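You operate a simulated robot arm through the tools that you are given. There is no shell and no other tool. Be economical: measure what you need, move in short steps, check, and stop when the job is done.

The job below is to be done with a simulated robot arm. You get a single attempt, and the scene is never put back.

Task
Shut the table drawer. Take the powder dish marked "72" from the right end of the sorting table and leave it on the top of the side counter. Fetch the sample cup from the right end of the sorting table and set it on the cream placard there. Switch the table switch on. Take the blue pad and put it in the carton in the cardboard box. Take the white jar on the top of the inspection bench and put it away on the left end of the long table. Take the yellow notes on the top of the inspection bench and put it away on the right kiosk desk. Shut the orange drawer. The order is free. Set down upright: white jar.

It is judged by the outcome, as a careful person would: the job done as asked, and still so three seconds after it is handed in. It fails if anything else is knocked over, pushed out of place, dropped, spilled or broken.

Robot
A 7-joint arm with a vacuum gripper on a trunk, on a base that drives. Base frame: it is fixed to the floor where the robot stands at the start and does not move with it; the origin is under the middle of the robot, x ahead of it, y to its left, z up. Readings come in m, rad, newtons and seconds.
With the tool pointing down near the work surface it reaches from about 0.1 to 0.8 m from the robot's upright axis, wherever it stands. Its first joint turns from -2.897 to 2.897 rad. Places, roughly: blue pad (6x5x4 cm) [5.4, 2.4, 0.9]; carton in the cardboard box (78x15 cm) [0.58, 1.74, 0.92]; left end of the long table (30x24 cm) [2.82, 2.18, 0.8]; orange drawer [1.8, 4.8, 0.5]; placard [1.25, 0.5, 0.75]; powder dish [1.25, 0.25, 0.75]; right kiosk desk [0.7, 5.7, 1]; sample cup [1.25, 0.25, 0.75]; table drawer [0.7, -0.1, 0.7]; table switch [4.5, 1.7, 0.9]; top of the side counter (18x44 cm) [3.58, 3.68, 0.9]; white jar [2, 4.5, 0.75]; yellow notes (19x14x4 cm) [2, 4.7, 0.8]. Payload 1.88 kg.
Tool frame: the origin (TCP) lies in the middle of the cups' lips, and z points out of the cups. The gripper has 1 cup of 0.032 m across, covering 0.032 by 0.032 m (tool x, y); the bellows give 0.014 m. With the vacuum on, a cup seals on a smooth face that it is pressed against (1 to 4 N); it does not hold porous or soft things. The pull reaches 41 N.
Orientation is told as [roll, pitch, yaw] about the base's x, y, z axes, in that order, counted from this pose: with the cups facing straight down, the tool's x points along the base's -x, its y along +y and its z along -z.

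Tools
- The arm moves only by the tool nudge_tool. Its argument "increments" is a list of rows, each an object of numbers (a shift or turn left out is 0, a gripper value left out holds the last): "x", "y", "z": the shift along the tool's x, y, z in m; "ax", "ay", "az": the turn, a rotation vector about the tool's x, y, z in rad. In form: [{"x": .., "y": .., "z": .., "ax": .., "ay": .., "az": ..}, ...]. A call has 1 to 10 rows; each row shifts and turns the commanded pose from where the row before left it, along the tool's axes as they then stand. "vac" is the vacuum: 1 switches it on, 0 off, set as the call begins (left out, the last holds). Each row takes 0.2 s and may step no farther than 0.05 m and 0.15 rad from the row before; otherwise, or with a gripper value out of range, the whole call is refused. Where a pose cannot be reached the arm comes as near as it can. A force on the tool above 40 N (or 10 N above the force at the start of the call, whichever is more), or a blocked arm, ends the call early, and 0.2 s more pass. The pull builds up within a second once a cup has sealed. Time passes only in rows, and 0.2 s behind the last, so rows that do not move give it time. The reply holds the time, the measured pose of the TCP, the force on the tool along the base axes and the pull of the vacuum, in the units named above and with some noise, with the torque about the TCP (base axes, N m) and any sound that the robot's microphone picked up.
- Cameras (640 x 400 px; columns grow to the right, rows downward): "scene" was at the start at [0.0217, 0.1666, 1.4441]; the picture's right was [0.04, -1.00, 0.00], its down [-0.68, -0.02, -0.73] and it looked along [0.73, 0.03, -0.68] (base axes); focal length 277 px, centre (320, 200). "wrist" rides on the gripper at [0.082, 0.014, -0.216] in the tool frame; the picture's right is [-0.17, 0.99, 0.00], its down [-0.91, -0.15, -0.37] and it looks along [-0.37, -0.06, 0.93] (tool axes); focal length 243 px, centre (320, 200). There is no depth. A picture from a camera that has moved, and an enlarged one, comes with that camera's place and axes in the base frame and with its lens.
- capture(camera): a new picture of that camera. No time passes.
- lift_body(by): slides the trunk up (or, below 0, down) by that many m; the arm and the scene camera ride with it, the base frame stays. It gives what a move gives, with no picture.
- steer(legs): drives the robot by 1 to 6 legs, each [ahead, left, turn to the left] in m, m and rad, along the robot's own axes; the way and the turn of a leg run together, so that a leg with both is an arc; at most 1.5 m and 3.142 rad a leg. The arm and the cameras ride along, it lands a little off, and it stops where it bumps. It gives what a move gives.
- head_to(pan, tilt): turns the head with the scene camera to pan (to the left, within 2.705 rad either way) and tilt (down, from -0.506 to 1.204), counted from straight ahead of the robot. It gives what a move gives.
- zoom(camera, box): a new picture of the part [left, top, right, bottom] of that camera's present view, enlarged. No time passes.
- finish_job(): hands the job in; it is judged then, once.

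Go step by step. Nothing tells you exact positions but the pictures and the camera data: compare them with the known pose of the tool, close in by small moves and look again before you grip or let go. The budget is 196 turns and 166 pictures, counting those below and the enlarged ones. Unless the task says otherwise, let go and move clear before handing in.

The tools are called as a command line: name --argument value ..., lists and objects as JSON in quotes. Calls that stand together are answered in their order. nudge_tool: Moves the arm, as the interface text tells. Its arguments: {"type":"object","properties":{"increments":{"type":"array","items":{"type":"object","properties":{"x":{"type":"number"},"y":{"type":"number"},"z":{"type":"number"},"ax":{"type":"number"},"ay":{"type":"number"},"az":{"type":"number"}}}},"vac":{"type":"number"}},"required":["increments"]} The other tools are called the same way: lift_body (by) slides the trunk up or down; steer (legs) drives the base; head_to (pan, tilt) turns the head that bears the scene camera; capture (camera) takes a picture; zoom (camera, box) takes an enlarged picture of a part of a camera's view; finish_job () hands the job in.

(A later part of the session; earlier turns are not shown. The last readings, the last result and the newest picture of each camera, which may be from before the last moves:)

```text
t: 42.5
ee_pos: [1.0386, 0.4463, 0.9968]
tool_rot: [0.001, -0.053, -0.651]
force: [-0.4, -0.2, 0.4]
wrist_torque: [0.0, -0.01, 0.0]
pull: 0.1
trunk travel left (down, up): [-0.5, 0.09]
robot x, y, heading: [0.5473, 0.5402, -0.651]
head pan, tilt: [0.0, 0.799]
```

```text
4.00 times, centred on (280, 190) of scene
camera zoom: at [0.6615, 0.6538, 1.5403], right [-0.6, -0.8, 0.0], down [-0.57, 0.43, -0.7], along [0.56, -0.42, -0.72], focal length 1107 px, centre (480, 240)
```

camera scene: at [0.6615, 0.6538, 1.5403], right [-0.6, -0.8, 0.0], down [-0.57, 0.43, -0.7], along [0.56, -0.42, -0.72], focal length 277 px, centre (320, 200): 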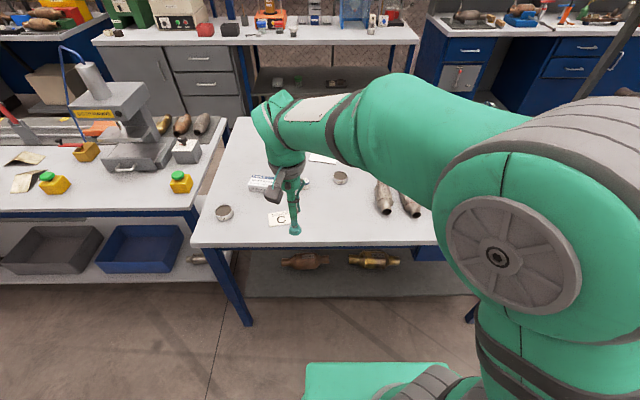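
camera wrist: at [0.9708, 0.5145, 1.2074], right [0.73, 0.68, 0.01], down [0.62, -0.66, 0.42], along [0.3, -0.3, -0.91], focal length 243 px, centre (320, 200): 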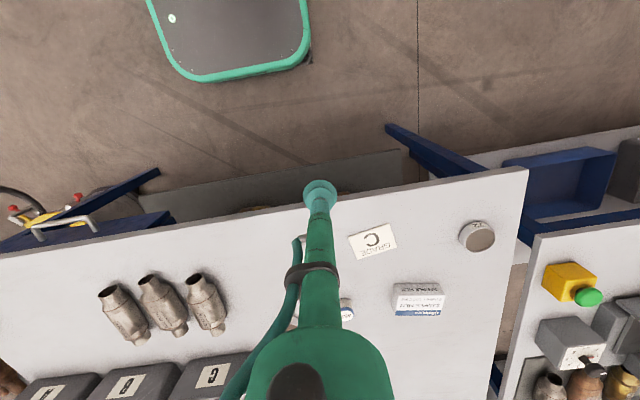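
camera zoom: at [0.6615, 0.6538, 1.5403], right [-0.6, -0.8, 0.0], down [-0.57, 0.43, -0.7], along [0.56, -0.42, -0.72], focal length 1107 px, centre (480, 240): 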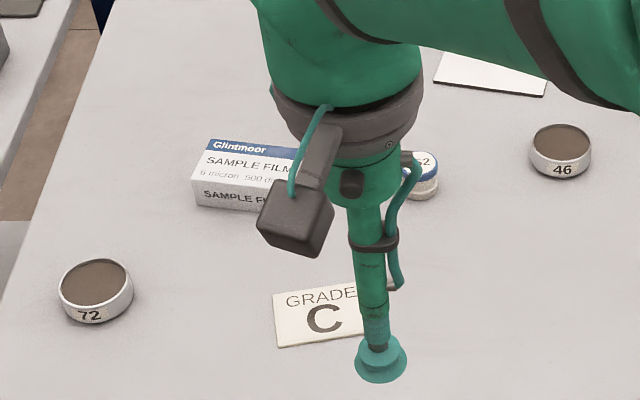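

Dish 72 is at the left corner (about 1.375, 0.534, top 0.825), the blue-lidded sample cup is near (1.31, 0.25) and the GRADE C placard near (1.25, 0.385). I'll drive a bit closer and look at the cup from above.

steer --legs '[[0.12, 0.1, 0.0]]'

nudge_tool --increments '[{"ay": 0.053}, {"x": -0.05}, {"x": -0.05}]'

capture --camera "wrist"

capture --camera "scene"

```text
t: 43.9
ee_pos: [1.197, 0.452, 0.9957]
tool_rot: [0.002, -0.055, -0.649]
force: [-0.5, 0.1, 0.6]
wrist_torque: [0.02, 0.01, 0.01]
pull: 0.3
trunk travel left (down, up): [-0.5, 0.09]
robot x, y, heading: [0.7061, 0.5389, -0.646]
head pan, tilt: [0.0, 0.799]
```

```text
t: 44.7
ee_pos: [1.2771, 0.39, 0.9942]
tool_rot: [0.001, -0.001, -0.649]
force: [-0.5, 0.8, 0.1]
wrist_torque: [-0.02, 0.02, 0.0]
pull: 0.0
trunk travel left (down, up): [-0.5, 0.09]
robot x, y, heading: [0.7078, 0.54, -0.646]
head pan, tilt: [0.0, 0.799]
```

```text
127 pictures are left
camera wrist: at [1.2192, 0.4514, 1.2104], right [0.73, 0.69, 0.0], down [0.63, -0.68, 0.38], along [0.26, -0.27, -0.93], focal length 243 px, centre (320, 200)
```

wrist: 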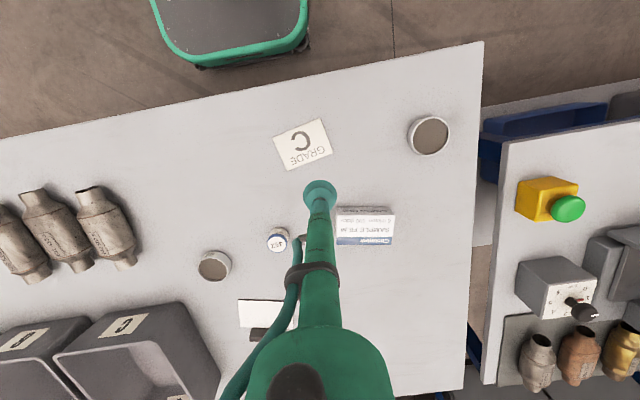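

```text
126 pictures are left
camera scene: at [0.8202, 0.6593, 1.5403], right [-0.6, -0.8, 0.0], down [-0.57, 0.43, -0.7], along [0.56, -0.42, -0.72], focal length 277 px, centre (320, 200)
```

scene: 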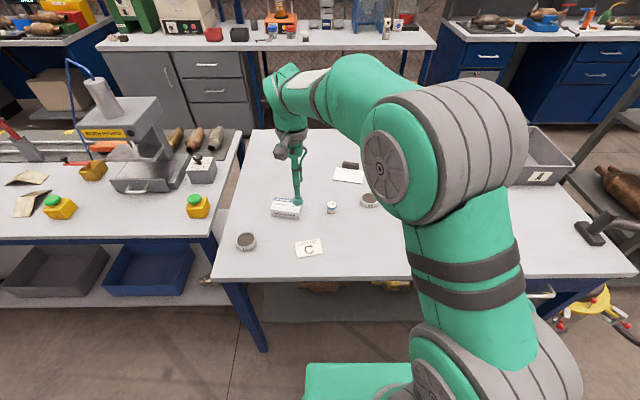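

The sample cup is at about (1.315, 0.243) with its top near 0.85. I'll move over it and come down partway.

nudge_tool --increments '[{"x": -0.03, "y": -0.03}, {"x": -0.03, "y": -0.03}, {"x": -0.03, "y": -0.03}, {"x": -0.029, "y": -0.004}, {"z": 0.04}, {"z": 0.04}, {}]'

zoom --camera "wrist" --box '[220, 120, 420, 245]'

zoom --camera "scene" --box '[260, 140, 420, 240]'

```text
t: 46.3
ee_pos: [1.3123, 0.2453, 0.916]
tool_rot: [0.003, -0.003, -0.65]
force: [-0.1, 0.9, 0.4]
wrist_torque: [0.01, 0.01, 0.01]
pull: 0.1
trunk travel left (down, up): [-0.5, 0.09]
robot x, y, heading: [0.7063, 0.5354, -0.649]
head pan, tilt: [0.0, 0.799]
```

```text
3.20 times, centred on (320, 182) of wrist
camera zoom: at [1.2551, 0.3065, 1.1321], right [0.73, 0.69, 0.0], down [0.63, -0.68, 0.38], along [0.26, -0.27, -0.93], focal length 776 px, centre (320, 256)
```

zoom: 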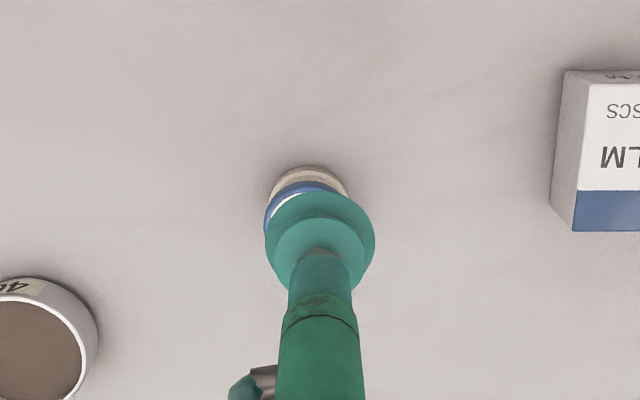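

```text
4.00 times, centred on (340, 190) of scene
camera zoom: at [0.8202, 0.6592, 1.5403], right [-0.6, -0.8, 0.0], down [-0.57, 0.43, -0.7], along [0.56, -0.42, -0.72], focal length 1107 px, centre (240, 240)
```

zoom: 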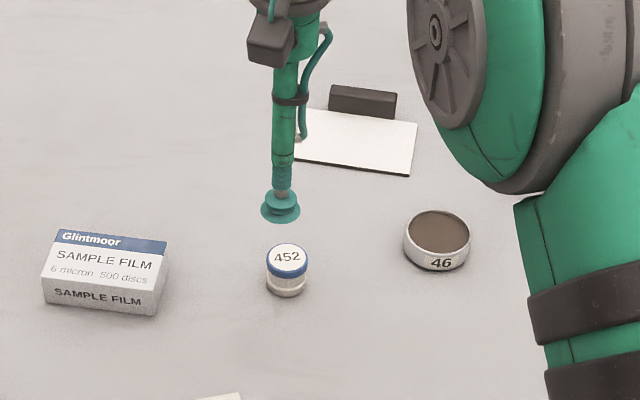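

I need about 15 mm more forward and 5 mm right. I'll correct and descend close to the lid.

nudge_tool --increments '[{"x": -0.015, "y": -0.005}, {"z": 0.03}, {"z": 0.015}, {}]'

zoom --camera "wrist" --box '[220, 120, 420, 245]'

zoom --camera "scene" --box '[290, 165, 370, 215]'

```text
t: 47.3
ee_pos: [1.3228, 0.2314, 0.8711]
tool_rot: [0.003, -0.002, -0.648]
force: [-0.7, 0.0, 0.2]
wrist_torque: [-0.02, -0.04, -0.03]
pull: 0.1
trunk travel left (down, up): [-0.5, 0.09]
robot x, y, heading: [0.7094, 0.5385, -0.646]
head pan, tilt: [0.0, 0.799]
```

```text
3.20 times, centred on (320, 182) of wrist
camera zoom: at [1.2653, 0.2935, 1.0884], right [0.73, 0.69, 0.0], down [0.63, -0.68, 0.38], along [0.26, -0.27, -0.93], focal length 776 px, centre (320, 256)
```

zoom: 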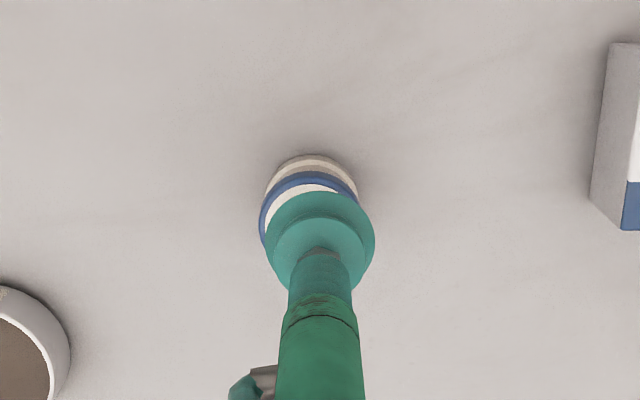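

```text
8.00 times, centred on (330, 190) of scene
camera zoom: at [0.82, 0.6593, 1.5403], right [-0.6, -0.8, 0.0], down [-0.57, 0.43, -0.7], along [0.56, -0.42, -0.72], focal length 2214 px, centre (240, 280)
```

zoom: 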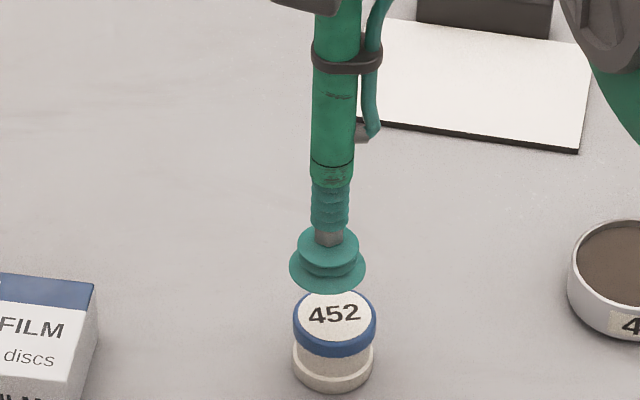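

Nearly centred. I'll shift 4 mm right, switch the vacuum on and press down gently.

nudge_tool --increments '[{"y": -0.004}, {"z": 0.01}, {"z": 0.006}, {"z": 0.005}, {}]' --vac 1

```text
t: 48.5
ee_pos: [1.3216, 0.2301, 0.8513]
tool_rot: [0.001, -0.001, -0.649]
force: [0.3, -0.1, -1.0]
wrist_torque: [0.01, 0.0, 0.01]
pull: 0.0
trunk travel left (down, up): [-0.5, 0.09]
robot x, y, heading: [0.7048, 0.5422, -0.649]
head pan, tilt: [0.0, 0.799]
```

nudge_tool --increments '[{"z": 0.005}, {"z": 0.004}, {}]'

zoom --camera "scene" --box '[290, 165, 370, 215]'

```text
t: 49.3
ee_pos: [1.3206, 0.2305, 0.8406]
tool_rot: [0.001, -0.001, -0.649]
force: [0.6, -0.3, 0.9]
wrist_torque: [0.03, 0.0, -0.01]
pull: 0.0
trunk travel left (down, up): [-0.5, 0.09]
robot x, y, heading: [0.7012, 0.5402, -0.649]
head pan, tilt: [0.0, 0.799]
```

```text
8.00 times, centred on (330, 190) of scene
camera zoom: at [0.82, 0.6593, 1.5403], right [-0.6, -0.8, 0.0], down [-0.57, 0.43, -0.7], along [0.56, -0.42, -0.72], focal length 2214 px, centre (240, 280)
```

zoom: 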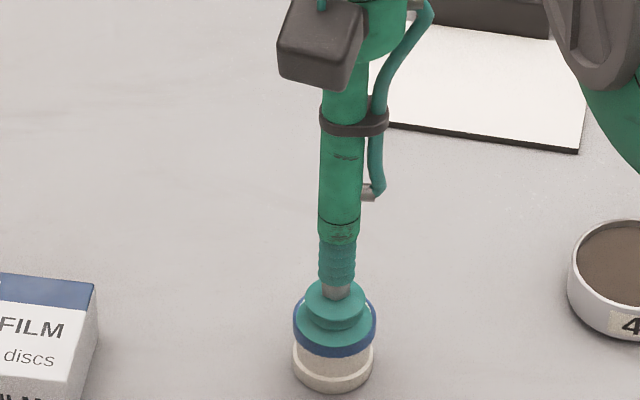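

The cup sits over the lid, nearly touching. Pressing a few mm more.

nudge_tool --increments '[{"z": 0.004}, {"z": 0.004}, {}]'

```text
t: 50.1
ee_pos: [1.3201, 0.2303, 0.8312]
tool_rot: [0.001, -0.002, -0.649]
force: [0.0, 0.5, 0.8]
wrist_torque: [-0.02, -0.04, -0.04]
pull: 0.1
trunk travel left (down, up): [-0.5, 0.09]
robot x, y, heading: [0.7066, 0.5408, -0.652]
head pan, tilt: [0.0, 0.799]
```

nudge_tool --increments '[{"z": 0.003}, {"z": 0.003}, {}]'

zoom --camera "scene" --box '[290, 165, 370, 215]'

```text
t: 50.9
ee_pos: [1.3202, 0.2308, 0.8266]
tool_rot: [0.001, -0.003, -0.649]
force: [0.7, 1.1, 2.7]
wrist_torque: [-0.03, 0.01, -0.01]
pull: 0.0
trunk travel left (down, up): [-0.5, 0.09]
robot x, y, heading: [0.7044, 0.5419, -0.649]
head pan, tilt: [0.0, 0.799]
```

```text
8.00 times, centred on (330, 190) of scene
camera zoom: at [0.8197, 0.6595, 1.5404], right [-0.6, -0.8, 0.0], down [-0.57, 0.43, -0.7], along [0.56, -0.42, -0.72], focal length 2214 px, centre (240, 280)
```

zoom: 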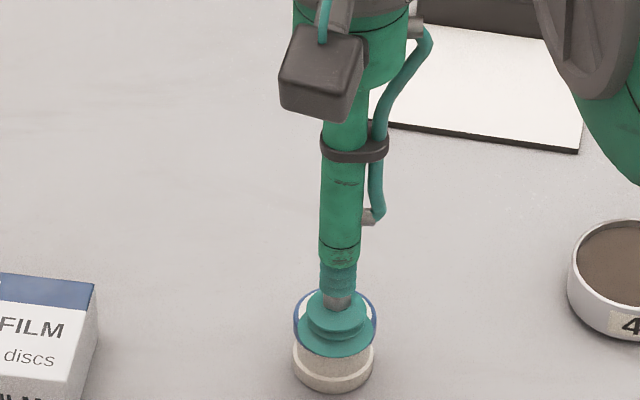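

Contact, but the cup overhangs the lid's near edge, as the lid is lower (0.826) than I took it. I'll lift, shift 12 mm forward and press again.

nudge_tool --increments '[{"z": -0.015}, {"x": -0.012}, {"z": 0.01}, {"z": 0.005}, {"z": 0.003}, {}]'

zoom --camera "scene" --box '[290, 165, 370, 215]'

```text
t: 52.3
ee_pos: [1.3318, 0.2216, 0.8273]
tool_rot: [0.005, -0.009, -0.65]
force: [-1.3, -3.6, 30.5]
wrist_torque: [-0.04, 0.13, 0.01]
pull: 40.5
trunk travel left (down, up): [-0.5, 0.09]
robot x, y, heading: [0.7049, 0.5438, -0.647]
head pan, tilt: [0.0, 0.799]
```

```text
8.00 times, centred on (330, 190) of scene
camera zoom: at [0.8175, 0.6601, 1.5406], right [-0.6, -0.8, 0.0], down [-0.57, 0.43, -0.7], along [0.56, -0.42, -0.72], focal length 2214 px, centre (240, 280)
```

zoom: 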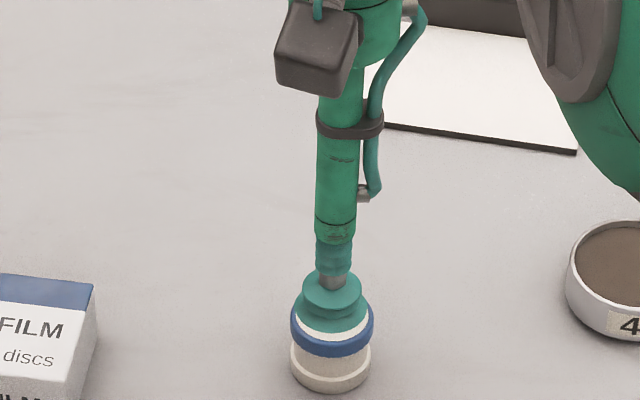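

Sealed with full pull. Lifting and moving over the placard.

nudge_tool --increments '[{"z": -0.02}, {"z": -0.04}, {"z": -0.04}, {"x": 0.04, "y": 0.02}, {"x": 0.04, "y": 0.02}, {"x": 0.04, "y": 0.02}, {"x": 0.04, "y": 0.018}, {"x": 0.0085}, {}]'

capture --camera "wrist"

zoom --camera "scene" --box '[220, 150, 380, 260]'

```text
t: 54.3
ee_pos: [1.243, 0.3859, 0.9256]
tool_rot: [0.001, -0.002, -0.65]
force: [-0.2, 0.5, -0.2]
wrist_torque: [0.04, 0.04, -0.01]
pull: 40.9
trunk travel left (down, up): [-0.5, 0.09]
robot x, y, heading: [0.7084, 0.5399, -0.648]
head pan, tilt: [0.0, 0.799]
```

```text
118 pictures are left
camera wrist: at [1.1844, 0.4462, 1.1408], right [0.73, 0.69, 0.0], down [0.63, -0.68, 0.38], along [0.26, -0.27, -0.93], focal length 243 px, centre (320, 200)
```

wrist: 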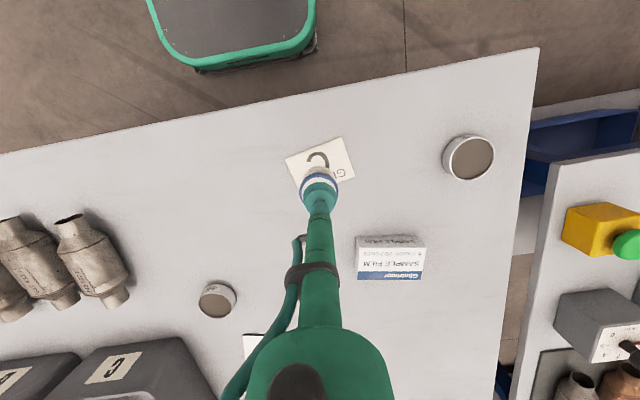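

```text
3.64 times, centred on (300, 205) of scene
camera zoom: at [0.8198, 0.6593, 1.5403], right [-0.6, -0.8, 0.0], down [-0.57, 0.43, -0.7], along [0.56, -0.42, -0.72], focal length 1006 px, centre (393, 182)
```

zoom: 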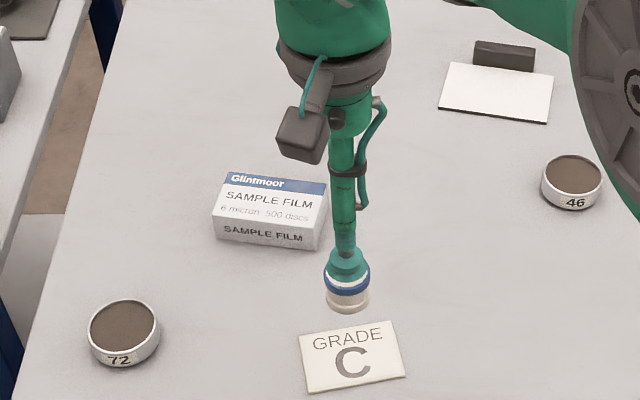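

The cup hangs over the placard's centre. Lowering it.

nudge_tool --increments '[{"x": -0.003, "z": 0.04}, {"z": 0.03}, {"z": 0.012}, {"z": 0.004}, {}]'

```text
t: 55.5
ee_pos: [1.2462, 0.3851, 0.8385]
tool_rot: [0.002, -0.002, -0.649]
force: [0.9, -0.3, 0.1]
wrist_torque: [0.05, 0.05, 0.01]
pull: 41.1
trunk travel left (down, up): [-0.5, 0.09]
robot x, y, heading: [0.7055, 0.5429, -0.649]
head pan, tilt: [0.0, 0.799]
```

nudge_tool --increments '[{"z": 0.003}, {}]'

zoom --camera "scene" --box '[260, 200, 340, 260]'

```text
t: 56.1
ee_pos: [1.2457, 0.385, 0.8367]
tool_rot: [0.001, -0.002, -0.649]
force: [-0.2, -0.2, 0.2]
wrist_torque: [0.04, 0.07, 0.02]
pull: 40.1
trunk travel left (down, up): [-0.5, 0.09]
robot x, y, heading: [0.7049, 0.5387, -0.647]
head pan, tilt: [0.0, 0.799]
```

```text
6.67 times, centred on (300, 230) of scene
camera zoom: at [0.8199, 0.6593, 1.5403], right [-0.6, -0.8, 0.0], down [-0.57, 0.43, -0.7], along [0.56, -0.42, -0.72], focal length 1845 px, centre (453, 0)
```

zoom: 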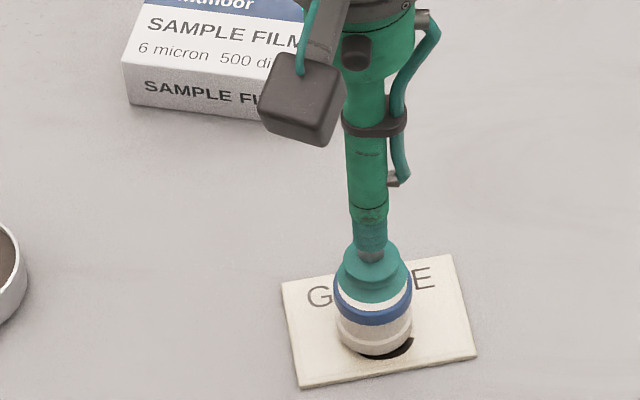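

Just above the placard. A few mm more until contact.

nudge_tool --increments '[{"z": 0.002}, {"z": 0.002}, {}]'

```text
t: 56.9
ee_pos: [1.2463, 0.3844, 0.8325]
tool_rot: [0.003, -0.003, -0.65]
force: [-0.4, 1.5, 9.6]
wrist_torque: [0.04, 0.03, 0.01]
pull: 41.0
trunk travel left (down, up): [-0.5, 0.09]
robot x, y, heading: [0.7017, 0.5425, -0.646]
head pan, tilt: [0.0, 0.799]
```

Contact with 10 N. Releasing and rising.

nudge_tool --increments '[{}, {}, {}, {}, {}]' --vac 0

nudge_tool --increments '[{"z": -0.005}, {"z": -0.01}, {"z": -0.03}, {"z": -0.05}, {"z": -0.05}]'

capture --camera "wrist"

zoom --camera "scene" --box '[220, 150, 380, 260]'

```text
t: 58.1
ee_pos: [1.2452, 0.3853, 0.8317]
tool_rot: [0.002, 0.0, -0.648]
force: [0.2, -0.1, 2.8]
wrist_torque: [-0.02, -0.02, 0.01]
pull: 0.0
trunk travel left (down, up): [-0.5, 0.09]
robot x, y, heading: [0.706, 0.5393, -0.646]
head pan, tilt: [0.0, 0.799]
```

```text
t: 59.3
ee_pos: [1.2436, 0.3828, 0.977]
tool_rot: [0.003, 0.0, -0.65]
force: [0.5, 0.1, 0.1]
wrist_torque: [-0.01, 0.07, 0.01]
pull: 0.1
trunk travel left (down, up): [-0.5, 0.09]
robot x, y, heading: [0.706, 0.5423, -0.649]
head pan, tilt: [0.0, 0.799]
```

```text
115 pictures are left
camera wrist: at [1.185, 0.4437, 1.1929], right [0.73, 0.69, 0.0], down [0.64, -0.68, 0.37], along [0.26, -0.27, -0.93], focal length 243 px, centre (320, 200)
```

wrist: 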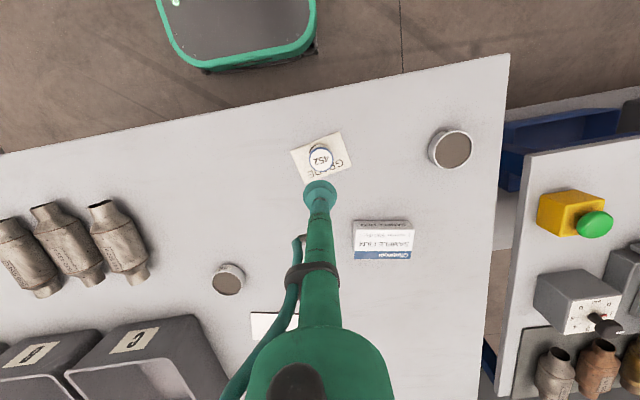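

```text
3.64 times, centred on (300, 205) of scene
camera zoom: at [0.8198, 0.6594, 1.5403], right [-0.6, -0.8, 0.0], down [-0.57, 0.43, -0.7], along [0.56, -0.42, -0.72], focal length 1006 px, centre (393, 182)
```

zoom: 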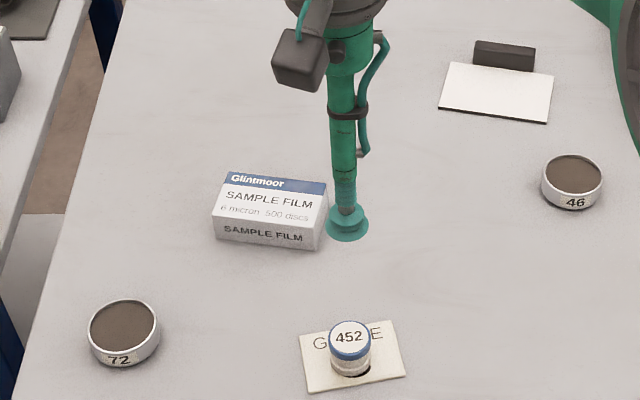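

The cup stands on the placard. Next is the dish marked 72 at about (1.379, 0.534): moving above it for a close look.

nudge_tool --increments '[{"y": 0.05}, {"y": 0.05}, {"y": 0.05}, {"x": -0.016, "y": 0.042}, {"y": 0.01, "z": 0.04}, {"z": 0.04}, {}]'

zoom --camera "wrist" --box '[240, 130, 400, 230]'

zoom --camera "scene" --box '[200, 190, 300, 260]'

```text
t: 60.9
ee_pos: [1.3815, 0.5366, 0.8955]
tool_rot: [0.002, -0.003, -0.649]
force: [0.1, 0.2, 0.1]
wrist_torque: [0.02, 0.03, 0.01]
pull: 0.1
trunk travel left (down, up): [-0.5, 0.09]
robot x, y, heading: [0.7069, 0.5403, -0.651]
head pan, tilt: [0.0, 0.799]
```

```text
4.00 times, centred on (320, 180) of wrist
camera zoom: at [1.3221, 0.5967, 1.1108], right [0.73, 0.69, 0.0], down [0.63, -0.68, 0.38], along [0.26, -0.27, -0.93], focal length 970 px, centre (320, 280)
```

zoom: 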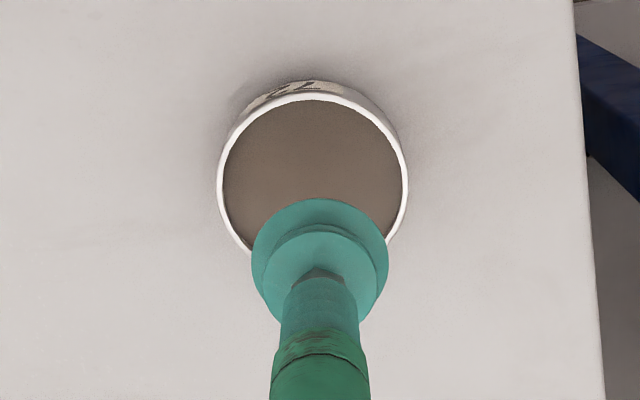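

```text
5.71 times, centred on (250, 225) of scene
camera zoom: at [0.8202, 0.6593, 1.5403], right [-0.6, -0.8, 0.0], down [-0.57, 0.43, -0.7], along [0.56, -0.42, -0.72], focal length 1581 px, centre (720, 57)
```

zoom: 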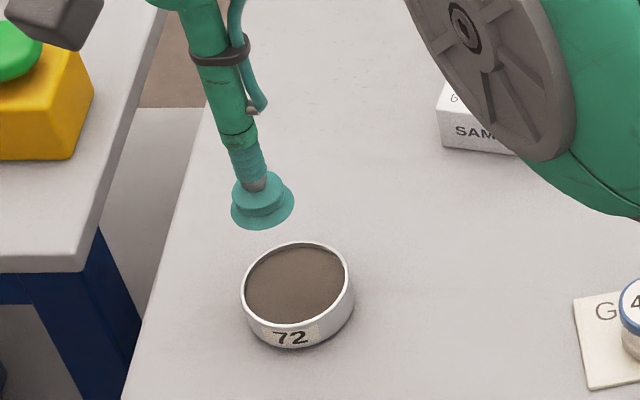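

The dish is open and the powder surface sits just below its rim. The wall (about 22 mm) is too low for the 32 mm cup, so the only try is gently onto the flat top, keeping it level. I'll come close and look first.

nudge_tool --increments '[{"x": -0.007}, {"z": 0.04}, {"z": 0.02}, {}]'

zoom --camera "wrist" --box '[260, 130, 380, 205]'

zoom --camera "scene" --box '[220, 210, 280, 252]'

```text
t: 61.9
ee_pos: [1.3859, 0.5309, 0.837]
tool_rot: [0.001, -0.002, -0.649]
force: [0.0, -0.4, -0.1]
wrist_torque: [-0.02, 0.07, -0.02]
pull: 0.1
trunk travel left (down, up): [-0.5, 0.09]
robot x, y, heading: [0.7039, 0.5394, -0.651]
head pan, tilt: [0.0, 0.799]
```

```text
5.33 times, centred on (320, 168) of wrist
camera zoom: at [1.3279, 0.592, 1.0531], right [0.73, 0.69, 0.0], down [0.63, -0.68, 0.38], along [0.26, -0.27, -0.93], focal length 1294 px, centre (320, 373)
```

zoom: 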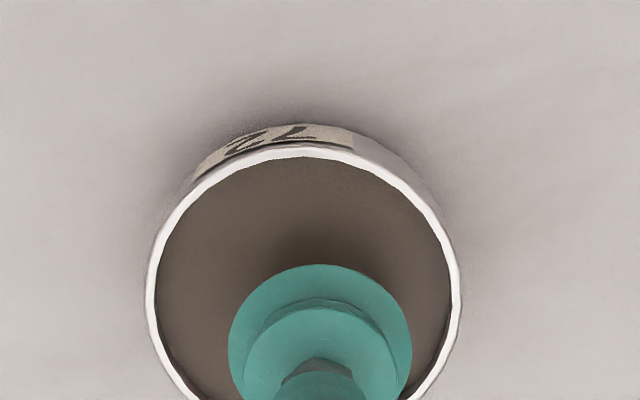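

```text
9.52 times, centred on (250, 231) of scene
camera zoom: at [0.8201, 0.6593, 1.5403], right [-0.6, -0.8, 0.0], down [-0.57, 0.43, -0.7], along [0.56, -0.42, -0.72], focal length 2636 px, centre (987, -95)
```

zoom: 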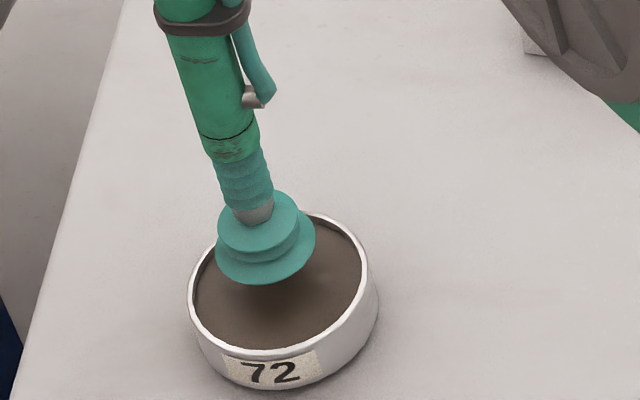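

I'll press very gently at the centre with the vacuum on and watch the pull.

nudge_tool --increments '[{"z": 0.01}, {"z": 0.005}, {"z": 0.004}, {}]' --vac 1

```text
t: 62.9
ee_pos: [1.3873, 0.532, 0.8207]
tool_rot: [0.007, -0.007, -0.648]
force: [-4.2, -0.7, 29.7]
wrist_torque: [-0.03, 0.21, -0.05]
pull: 41.1
trunk travel left (down, up): [-0.5, 0.09]
robot x, y, heading: [0.7037, 0.5458, -0.643]
head pan, tilt: [0.0, 0.799]
```

It sealed at full pull. Lifting slowly and keeping level, then I'll check.

nudge_tool --increments '[{"z": -0.01}, {"z": -0.02}, {"z": -0.03}, {"z": -0.03}, {"z": -0.03}, {"z": -0.03}, {"z": -0.03}, {}]'

zoom --camera "scene" --box '[200, 130, 300, 240]'

```text
t: 64.7
ee_pos: [1.3863, 0.5316, 0.9959]
tool_rot: [0.001, 0.001, -0.65]
force: [-0.7, 0.0, -0.3]
wrist_torque: [-0.01, 0.01, 0.0]
pull: 40.6
trunk travel left (down, up): [-0.5, 0.09]
robot x, y, heading: [0.7056, 0.5372, -0.647]
head pan, tilt: [0.0, 0.799]
```

```text
3.64 times, centred on (250, 185) of scene
camera zoom: at [0.8196, 0.6593, 1.5404], right [-0.6, -0.8, 0.0], down [-0.57, 0.43, -0.7], along [0.56, -0.42, -0.72], focal length 1006 px, centre (574, 254)
```

zoom: 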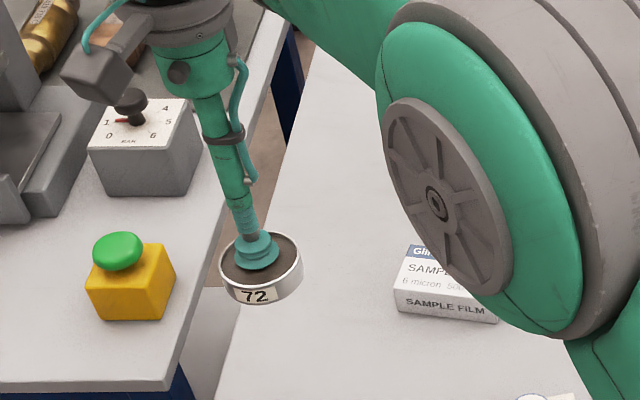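

The dish is held level. I'll pull the arm in, back off from the table, turn to face along the aisle and look down the way.

nudge_tool --increments '[{"z": -0.03}, {"x": 0.03, "y": -0.03}, {"x": 0.03, "y": -0.03}, {"x": 0.03, "y": -0.03}, {"x": 0.03, "y": -0.03}, {"y": -0.04}, {"y": -0.04}]'

steer --legs '[[-0.13, 0.0, 0.0], [0.0, 0.0, 1.5]]'

head_to --pan 0.0 --tilt 0.35

capture --camera "scene"

```text
t: 66.3
ee_pos: [1.1705, 0.4426, 1.0263]
tool_rot: [0.003, -0.002, -0.65]
force: [-0.2, 0.4, -0.2]
wrist_torque: [-0.01, -0.02, 0.0]
pull: 40.4
trunk travel left (down, up): [-0.5, 0.09]
robot x, y, heading: [0.7036, 0.5418, -0.645]
head pan, tilt: [0.0, 0.799]
```

```text
t: 71.3
ee_pos: [0.7295, 1.0782, 1.0262]
tool_rot: [0.001, -0.003, 0.855]
force: [-0.5, 0.1, -1.2]
wrist_torque: [-0.01, 0.0, 0.01]
pull: 40.5
trunk travel left (down, up): [-0.5, 0.09]
robot x, y, heading: [0.599, 0.6227, 0.856]
head pan, tilt: [0.0, 0.799]
```

```text
t: 72.2
ee_pos: [0.73, 1.0782, 1.0272]
tool_rot: [0.003, -0.001, 0.856]
force: [-0.7, -0.7, -0.9]
wrist_torque: [0.0, 0.0, 0.0]
pull: 40.7
trunk travel left (down, up): [-0.5, 0.09]
robot x, y, heading: [0.6031, 0.6178, 0.861]
head pan, tilt: [0.0, 0.351]
```

```text
108 pictures are left
camera scene: at [0.497, 0.7532, 1.5799], right [0.76, -0.66, 0.0], down [-0.23, -0.26, -0.94], along [0.62, 0.71, -0.34], focal length 277 px, centre (320, 200)
```

scene: 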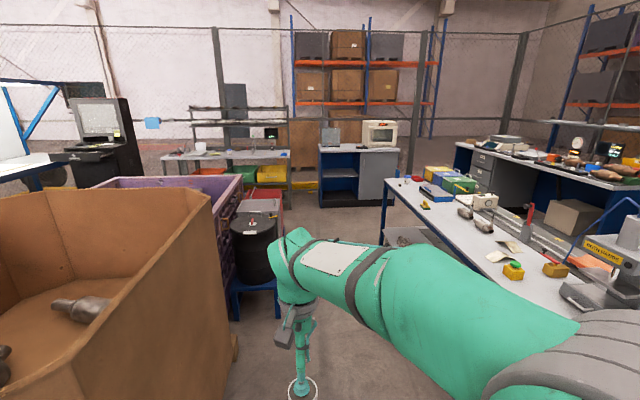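

The aisle is clear between the barrel stand and the long table. I'll align with it, centre myself and drive on in legs.

steer --legs '[[0.0, 0.0, 0.06], [0.1, -0.17, 0.0], [1.3, 0.0, 0.0], [1.3, 0.0, 0.0]]'

capture --camera "scene"

```text
t: 86.3
ee_pos: [2.4753, 3.0984, 1.0262]
tool_rot: [0.002, -0.002, 0.916]
force: [-0.6, 0.4, -0.6]
wrist_torque: [0.0, 0.01, -0.02]
pull: 40.7
trunk travel left (down, up): [-0.5, 0.09]
robot x, y, heading: [2.3725, 2.633, 0.916]
head pan, tilt: [0.0, 0.351]
```

```text
107 pictures are left
camera scene: at [2.2622, 2.7604, 1.58], right [0.79, -0.61, 0.0], down [-0.21, -0.27, -0.94], along [0.57, 0.75, -0.34], focal length 277 px, centre (320, 200)
```

scene: 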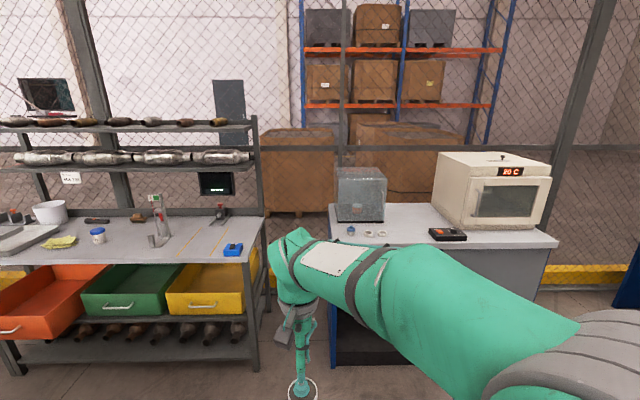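

I see the side counter with its free strip between the clear box and the oven, and the inspection bench with an open orange-red drawer on the left. I'll drive up to the counter.

steer --legs '[[0.5, 0.0, 0.0], [0.3, -0.22, -0.13]]'

head_to --pan -0.1 --tilt 0.6

capture --camera "scene"

```text
t: 91.2
ee_pos: [3.1952, 3.5465, 1.0259]
tool_rot: [0.001, -0.002, 0.784]
force: [0.0, 0.3, -0.3]
wrist_torque: [0.01, 0.01, -0.02]
pull: 40.8
trunk travel left (down, up): [-0.5, 0.09]
robot x, y, heading: [3.0314, 3.103, 0.79]
head pan, tilt: [0.0, 0.351]
```

```text
t: 92.0
ee_pos: [3.1951, 3.5467, 1.0256]
tool_rot: [0.001, -0.001, 0.784]
force: [-0.6, -0.2, 0.0]
wrist_torque: [0.05, 0.04, 0.01]
pull: 40.8
trunk travel left (down, up): [-0.5, 0.09]
robot x, y, heading: [3.0365, 3.1038, 0.783]
head pan, tilt: [-0.099, 0.6]
```

```text
106 pictures are left
camera scene: at [2.943, 3.2298, 1.5573], right [0.63, -0.77, 0.0], down [-0.44, -0.36, -0.83], along [0.64, 0.52, -0.56], focal length 277 px, centre (320, 200)
```

scene: 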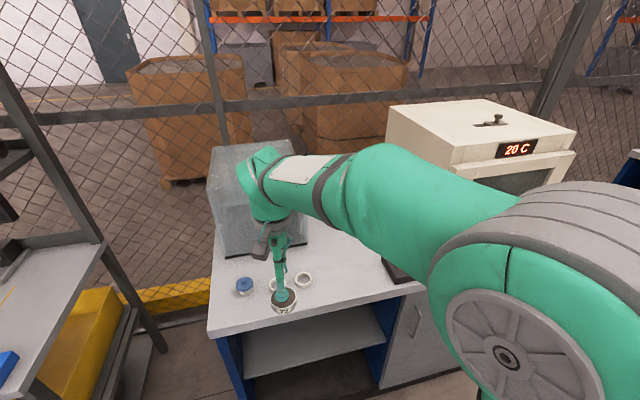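

The free strip lies ahead and to the right of the tool. I'll raise a little and move over to the target, then look with the wrist camera.

nudge_tool --increments '[{"z": -0.04}, {"z": -0.03}, {"y": -0.045}, {"y": -0.045}, {"y": -0.045}, {"y": -0.04}, {"x": -0.05}, {"x": -0.05}, {"x": -0.05}, {"x": -0.05}]'

capture --camera "wrist"

capture --camera "scene"

```text
t: 94.2
ee_pos: [3.4604, 3.5651, 1.0965]
tool_rot: [0.002, 0.001, 0.785]
force: [-0.2, 0.5, -0.1]
wrist_torque: [-0.02, -0.01, 0.0]
pull: 40.2
trunk travel left (down, up): [-0.5, 0.09]
robot x, y, heading: [3.032, 3.0993, 0.786]
head pan, tilt: [-0.099, 0.6]
```

```text
105 pictures are left
camera wrist: at [3.392, 3.5178, 1.3131], right [-0.58, 0.82, 0.0], down [0.76, 0.54, 0.37], along [0.3, 0.22, -0.93], focal length 243 px, centre (320, 200)
```

wrist: 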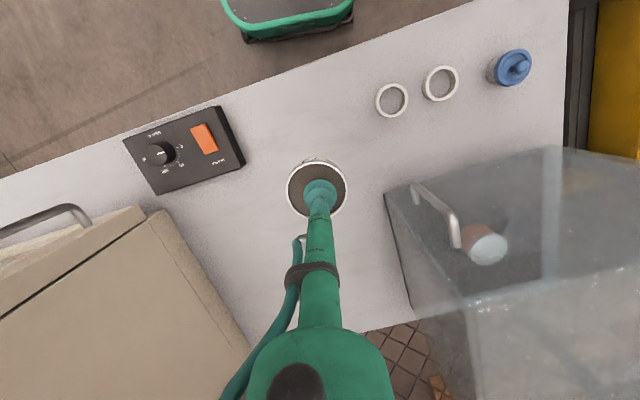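

```text
104 pictures are left
camera scene: at [2.9432, 3.2299, 1.5572], right [0.63, -0.77, 0.0], down [-0.44, -0.36, -0.83], along [0.64, 0.52, -0.56], focal length 277 px, centre (320, 200)
```

scene: 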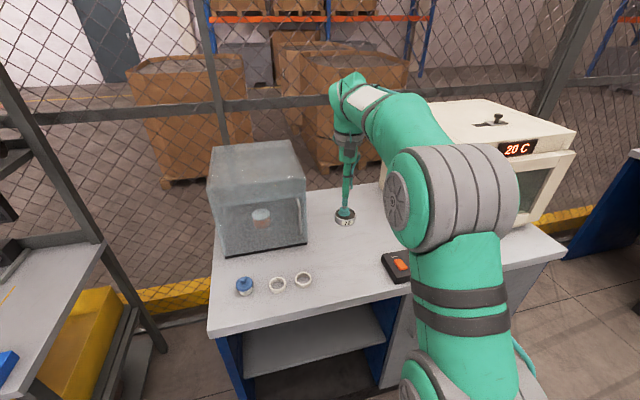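

Good, the strip is clear. Moving 12 cm further forward, then lowering.

nudge_tool --increments '[{"x": -0.05}, {"x": -0.05}, {"x": -0.02}, {"z": 0.04}, {"z": 0.04}, {}]'

capture --camera "wrist"

zoom --camera "scene" --box '[290, 130, 450, 250]'

```text
t: 95.6
ee_pos: [3.5462, 3.6476, 1.0146]
tool_rot: [0.003, -0.001, 0.783]
force: [-0.2, 0.0, -1.1]
wrist_torque: [-0.01, 0.02, -0.02]
pull: 40.6
trunk travel left (down, up): [-0.5, 0.09]
robot x, y, heading: [3.039, 3.1024, 0.784]
head pan, tilt: [-0.099, 0.6]
```

```text
103 pictures are left
camera wrist: at [3.4779, 3.5995, 1.2309], right [-0.58, 0.82, 0.0], down [0.76, 0.54, 0.38], along [0.3, 0.22, -0.93], focal length 243 px, centre (320, 200)
```

wrist: 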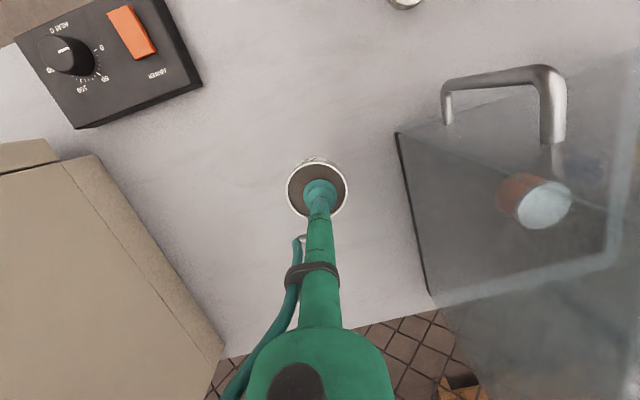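

```text
3.33 times, centred on (370, 190) of scene
camera zoom: at [2.9432, 3.23, 1.5572], right [0.63, -0.77, 0.0], down [-0.44, -0.36, -0.82], along [0.64, 0.52, -0.57], focal length 922 px, centre (153, 233)
```

zoom: 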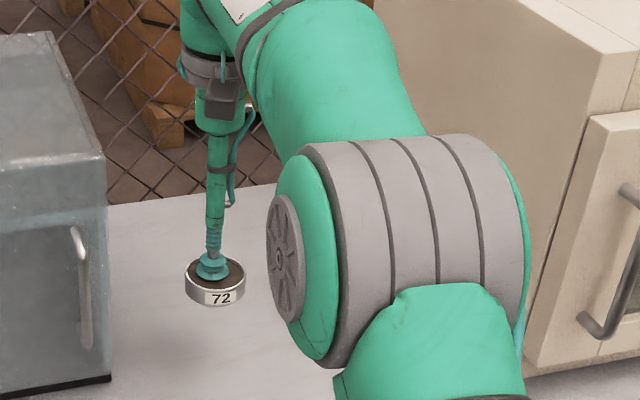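

Lowering in small steps until contact.

nudge_tool --increments '[{"z": 0.02}, {"z": 0.02}, {"z": 0.015}, {"z": 0.01}, {}]'

zoom --camera "scene" --box '[310, 170, 390, 240]'

```text
t: 96.8
ee_pos: [3.5462, 3.6483, 0.9498]
tool_rot: [0.002, 0.0, 0.784]
force: [-0.8, -0.3, -0.2]
wrist_torque: [0.01, -0.03, 0.04]
pull: 40.5
trunk travel left (down, up): [-0.5, 0.09]
robot x, y, heading: [3.0299, 3.0976, 0.786]
head pan, tilt: [-0.099, 0.6]
```

```text
5.71 times, centred on (350, 205) of scene
camera zoom: at [2.943, 3.2298, 1.5572], right [0.63, -0.77, 0.0], down [-0.44, -0.36, -0.83], along [0.64, 0.52, -0.56], focal length 1581 px, centre (149, 171)
```

zoom: 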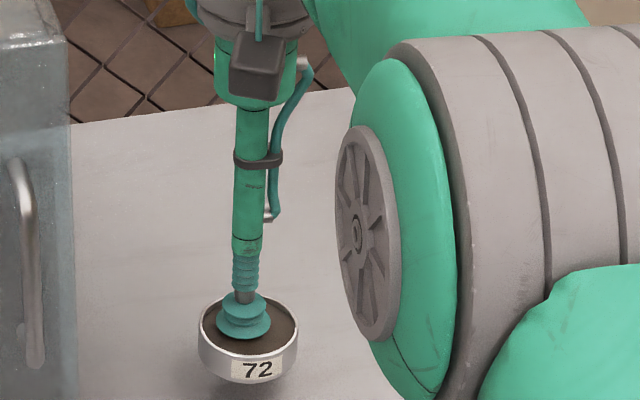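

nudge_tool --increments '[{"z": 0.005}, {"z": 0.005}, {"z": 0.004}, {}]'

zoom --camera "scene" --box '[310, 170, 390, 240]'

```text
t: 97.8
ee_pos: [3.5452, 3.6493, 0.9367]
tool_rot: [0.002, -0.002, 0.782]
force: [0.2, 0.3, -1.3]
wrist_torque: [-0.01, -0.01, 0.04]
pull: 40.5
trunk travel left (down, up): [-0.5, 0.09]
robot x, y, heading: [3.0349, 3.1022, 0.789]
head pan, tilt: [-0.099, 0.6]
```

```text
5.71 times, centred on (350, 205) of scene
camera zoom: at [2.943, 3.2298, 1.5572], right [0.63, -0.77, 0.0], down [-0.44, -0.36, -0.83], along [0.64, 0.52, -0.56], focal length 1581 px, centre (149, 171)
```

zoom: 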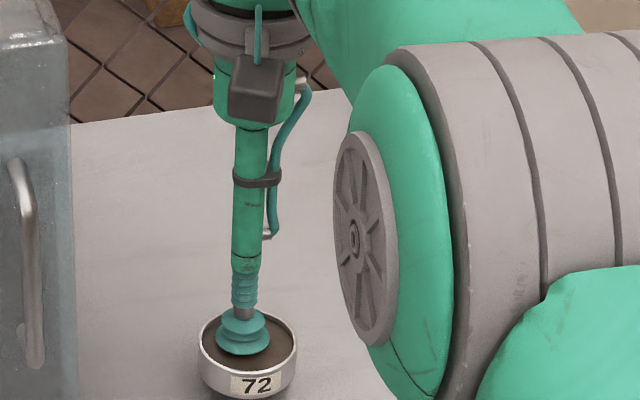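

nudge_tool --increments '[{"z": 0.004}, {"z": 0.004}, {}]'

```text
t: 98.6
ee_pos: [3.5453, 3.6503, 0.9297]
tool_rot: [0.003, 0.0, 0.783]
force: [0.8, -0.2, -1.7]
wrist_torque: [-0.02, 0.01, -0.01]
pull: 40.5
trunk travel left (down, up): [-0.5, 0.09]
robot x, y, heading: [3.0347, 3.1007, 0.787]
head pan, tilt: [-0.099, 0.6]
```

nudge_tool --increments '[{"z": 0.004}, {"z": 0.003}, {}]'

zoom --camera "scene" --box '[310, 180, 390, 250]'

```text
t: 99.4
ee_pos: [3.5461, 3.6493, 0.9244]
tool_rot: [0.001, -0.004, 0.785]
force: [-1.2, -1.5, 8.8]
wrist_torque: [-0.06, 0.04, -0.03]
pull: 40.6
trunk travel left (down, up): [-0.5, 0.09]
robot x, y, heading: [3.0368, 3.099, 0.785]
head pan, tilt: [-0.099, 0.6]
```

```text
5.71 times, centred on (350, 215) of scene
camera zoom: at [2.9423, 3.2291, 1.5574], right [0.63, -0.77, 0.0], down [-0.44, -0.36, -0.83], along [0.64, 0.52, -0.56], focal length 1581 px, centre (149, 114)
```

zoom: 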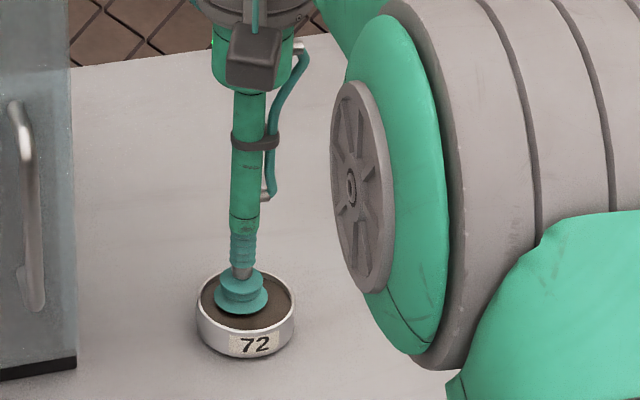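

The dish is on the counter. Releasing, rising and pulling back.

nudge_tool --increments '[{}, {}, {}, {}, {}]' --vac 0

nudge_tool --increments '[{"z": -0.005}, {"z": -0.01}, {"z": -0.03}, {"z": -0.05}, {"z": -0.05}, {"z": -0.04}, {"x": 0.05}, {"x": 0.05}, {"x": 0.05}, {"x": 0.05}]'

capture --camera "scene"

```text
t: 100.6
ee_pos: [3.5456, 3.651, 0.9217]
tool_rot: [0.002, -0.003, 0.784]
force: [-0.3, -1.0, 0.4]
wrist_torque: [0.0, -0.02, -0.01]
pull: 0.0
trunk travel left (down, up): [-0.5, 0.09]
robot x, y, heading: [3.0289, 3.101, 0.783]
head pan, tilt: [-0.099, 0.6]
```

```text
t: 102.8
ee_pos: [3.4003, 3.5035, 1.1104]
tool_rot: [0.003, -0.008, 0.785]
force: [-1.3, -1.1, 2.4]
wrist_torque: [0.24, -0.2, 0.02]
pull: 0.0
trunk travel left (down, up): [-0.5, 0.09]
robot x, y, heading: [3.0314, 3.1019, 0.786]
head pan, tilt: [-0.099, 0.6]
```

```text
98 pictures are left
camera scene: at [2.9401, 3.2266, 1.5575], right [0.63, -0.77, 0.0], down [-0.44, -0.36, -0.83], along [0.64, 0.52, -0.56], focal length 277 px, centre (320, 200)
```

scene: 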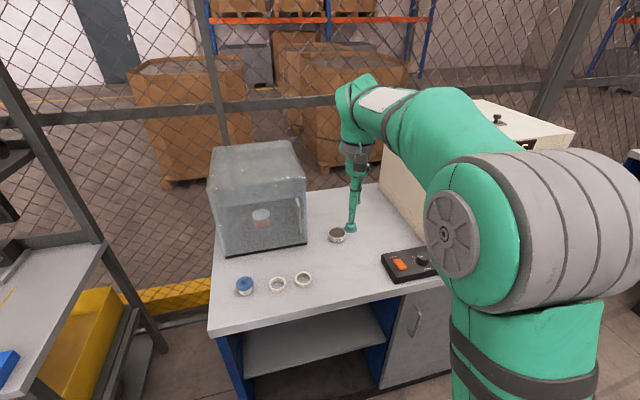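

The dish stands in place. The wrist shows a slight odd torque, so I'll check the wrist view.

nudge_tool --increments '[{}, {}]'

capture --camera "wrist"

```text
t: 103.4
ee_pos: [3.4016, 3.5039, 1.1074]
tool_rot: [0.001, 0.0, 0.783]
force: [0.0, -0.2, -0.3]
wrist_torque: [-0.03, 0.0, -0.04]
pull: 0.0
trunk travel left (down, up): [-0.5, 0.09]
robot x, y, heading: [3.0326, 3.0991, 0.789]
head pan, tilt: [-0.099, 0.6]
```

```text
97 pictures are left
camera wrist: at [3.3335, 3.4576, 1.3226], right [-0.58, 0.82, 0.0], down [0.76, 0.54, 0.38], along [0.3, 0.22, -0.93], focal length 243 px, centre (320, 200)
```

wrist: 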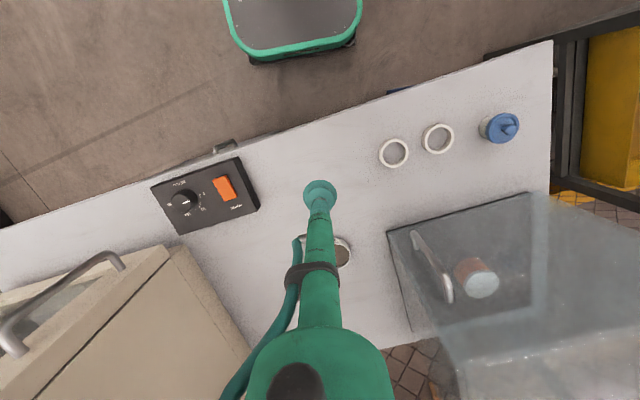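

All fine. Next is the inspection bench; I'll look left to see the free floor in front of it.

head_to --pan 1.3 --tilt 0.45

capture --camera "scene"

```text
t: 104.9
ee_pos: [3.4027, 3.5068, 1.1076]
tool_rot: [0.0, -0.001, 0.782]
force: [0.3, -0.6, 0.5]
wrist_torque: [-0.02, 0.0, -0.01]
pull: 0.0
trunk travel left (down, up): [-0.5, 0.09]
robot x, y, heading: [3.0341, 3.1004, 0.79]
head pan, tilt: [1.3, 0.45]
```

```text
96 pictures are left
camera scene: at [2.8294, 3.2538, 1.5708], right [0.87, 0.49, 0.0], down [0.21, -0.38, -0.9], along [-0.44, 0.78, -0.44], focal length 277 px, centre (320, 200)
```

scene: 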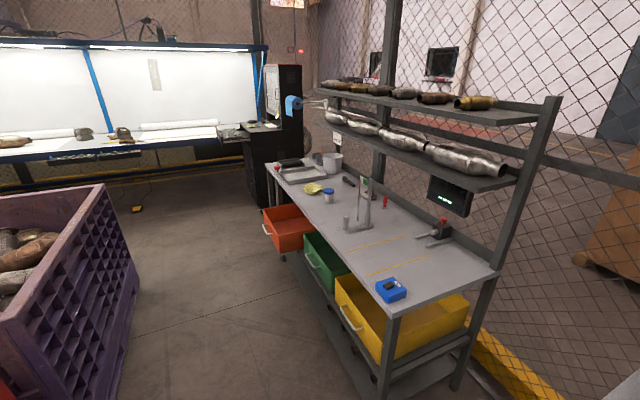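

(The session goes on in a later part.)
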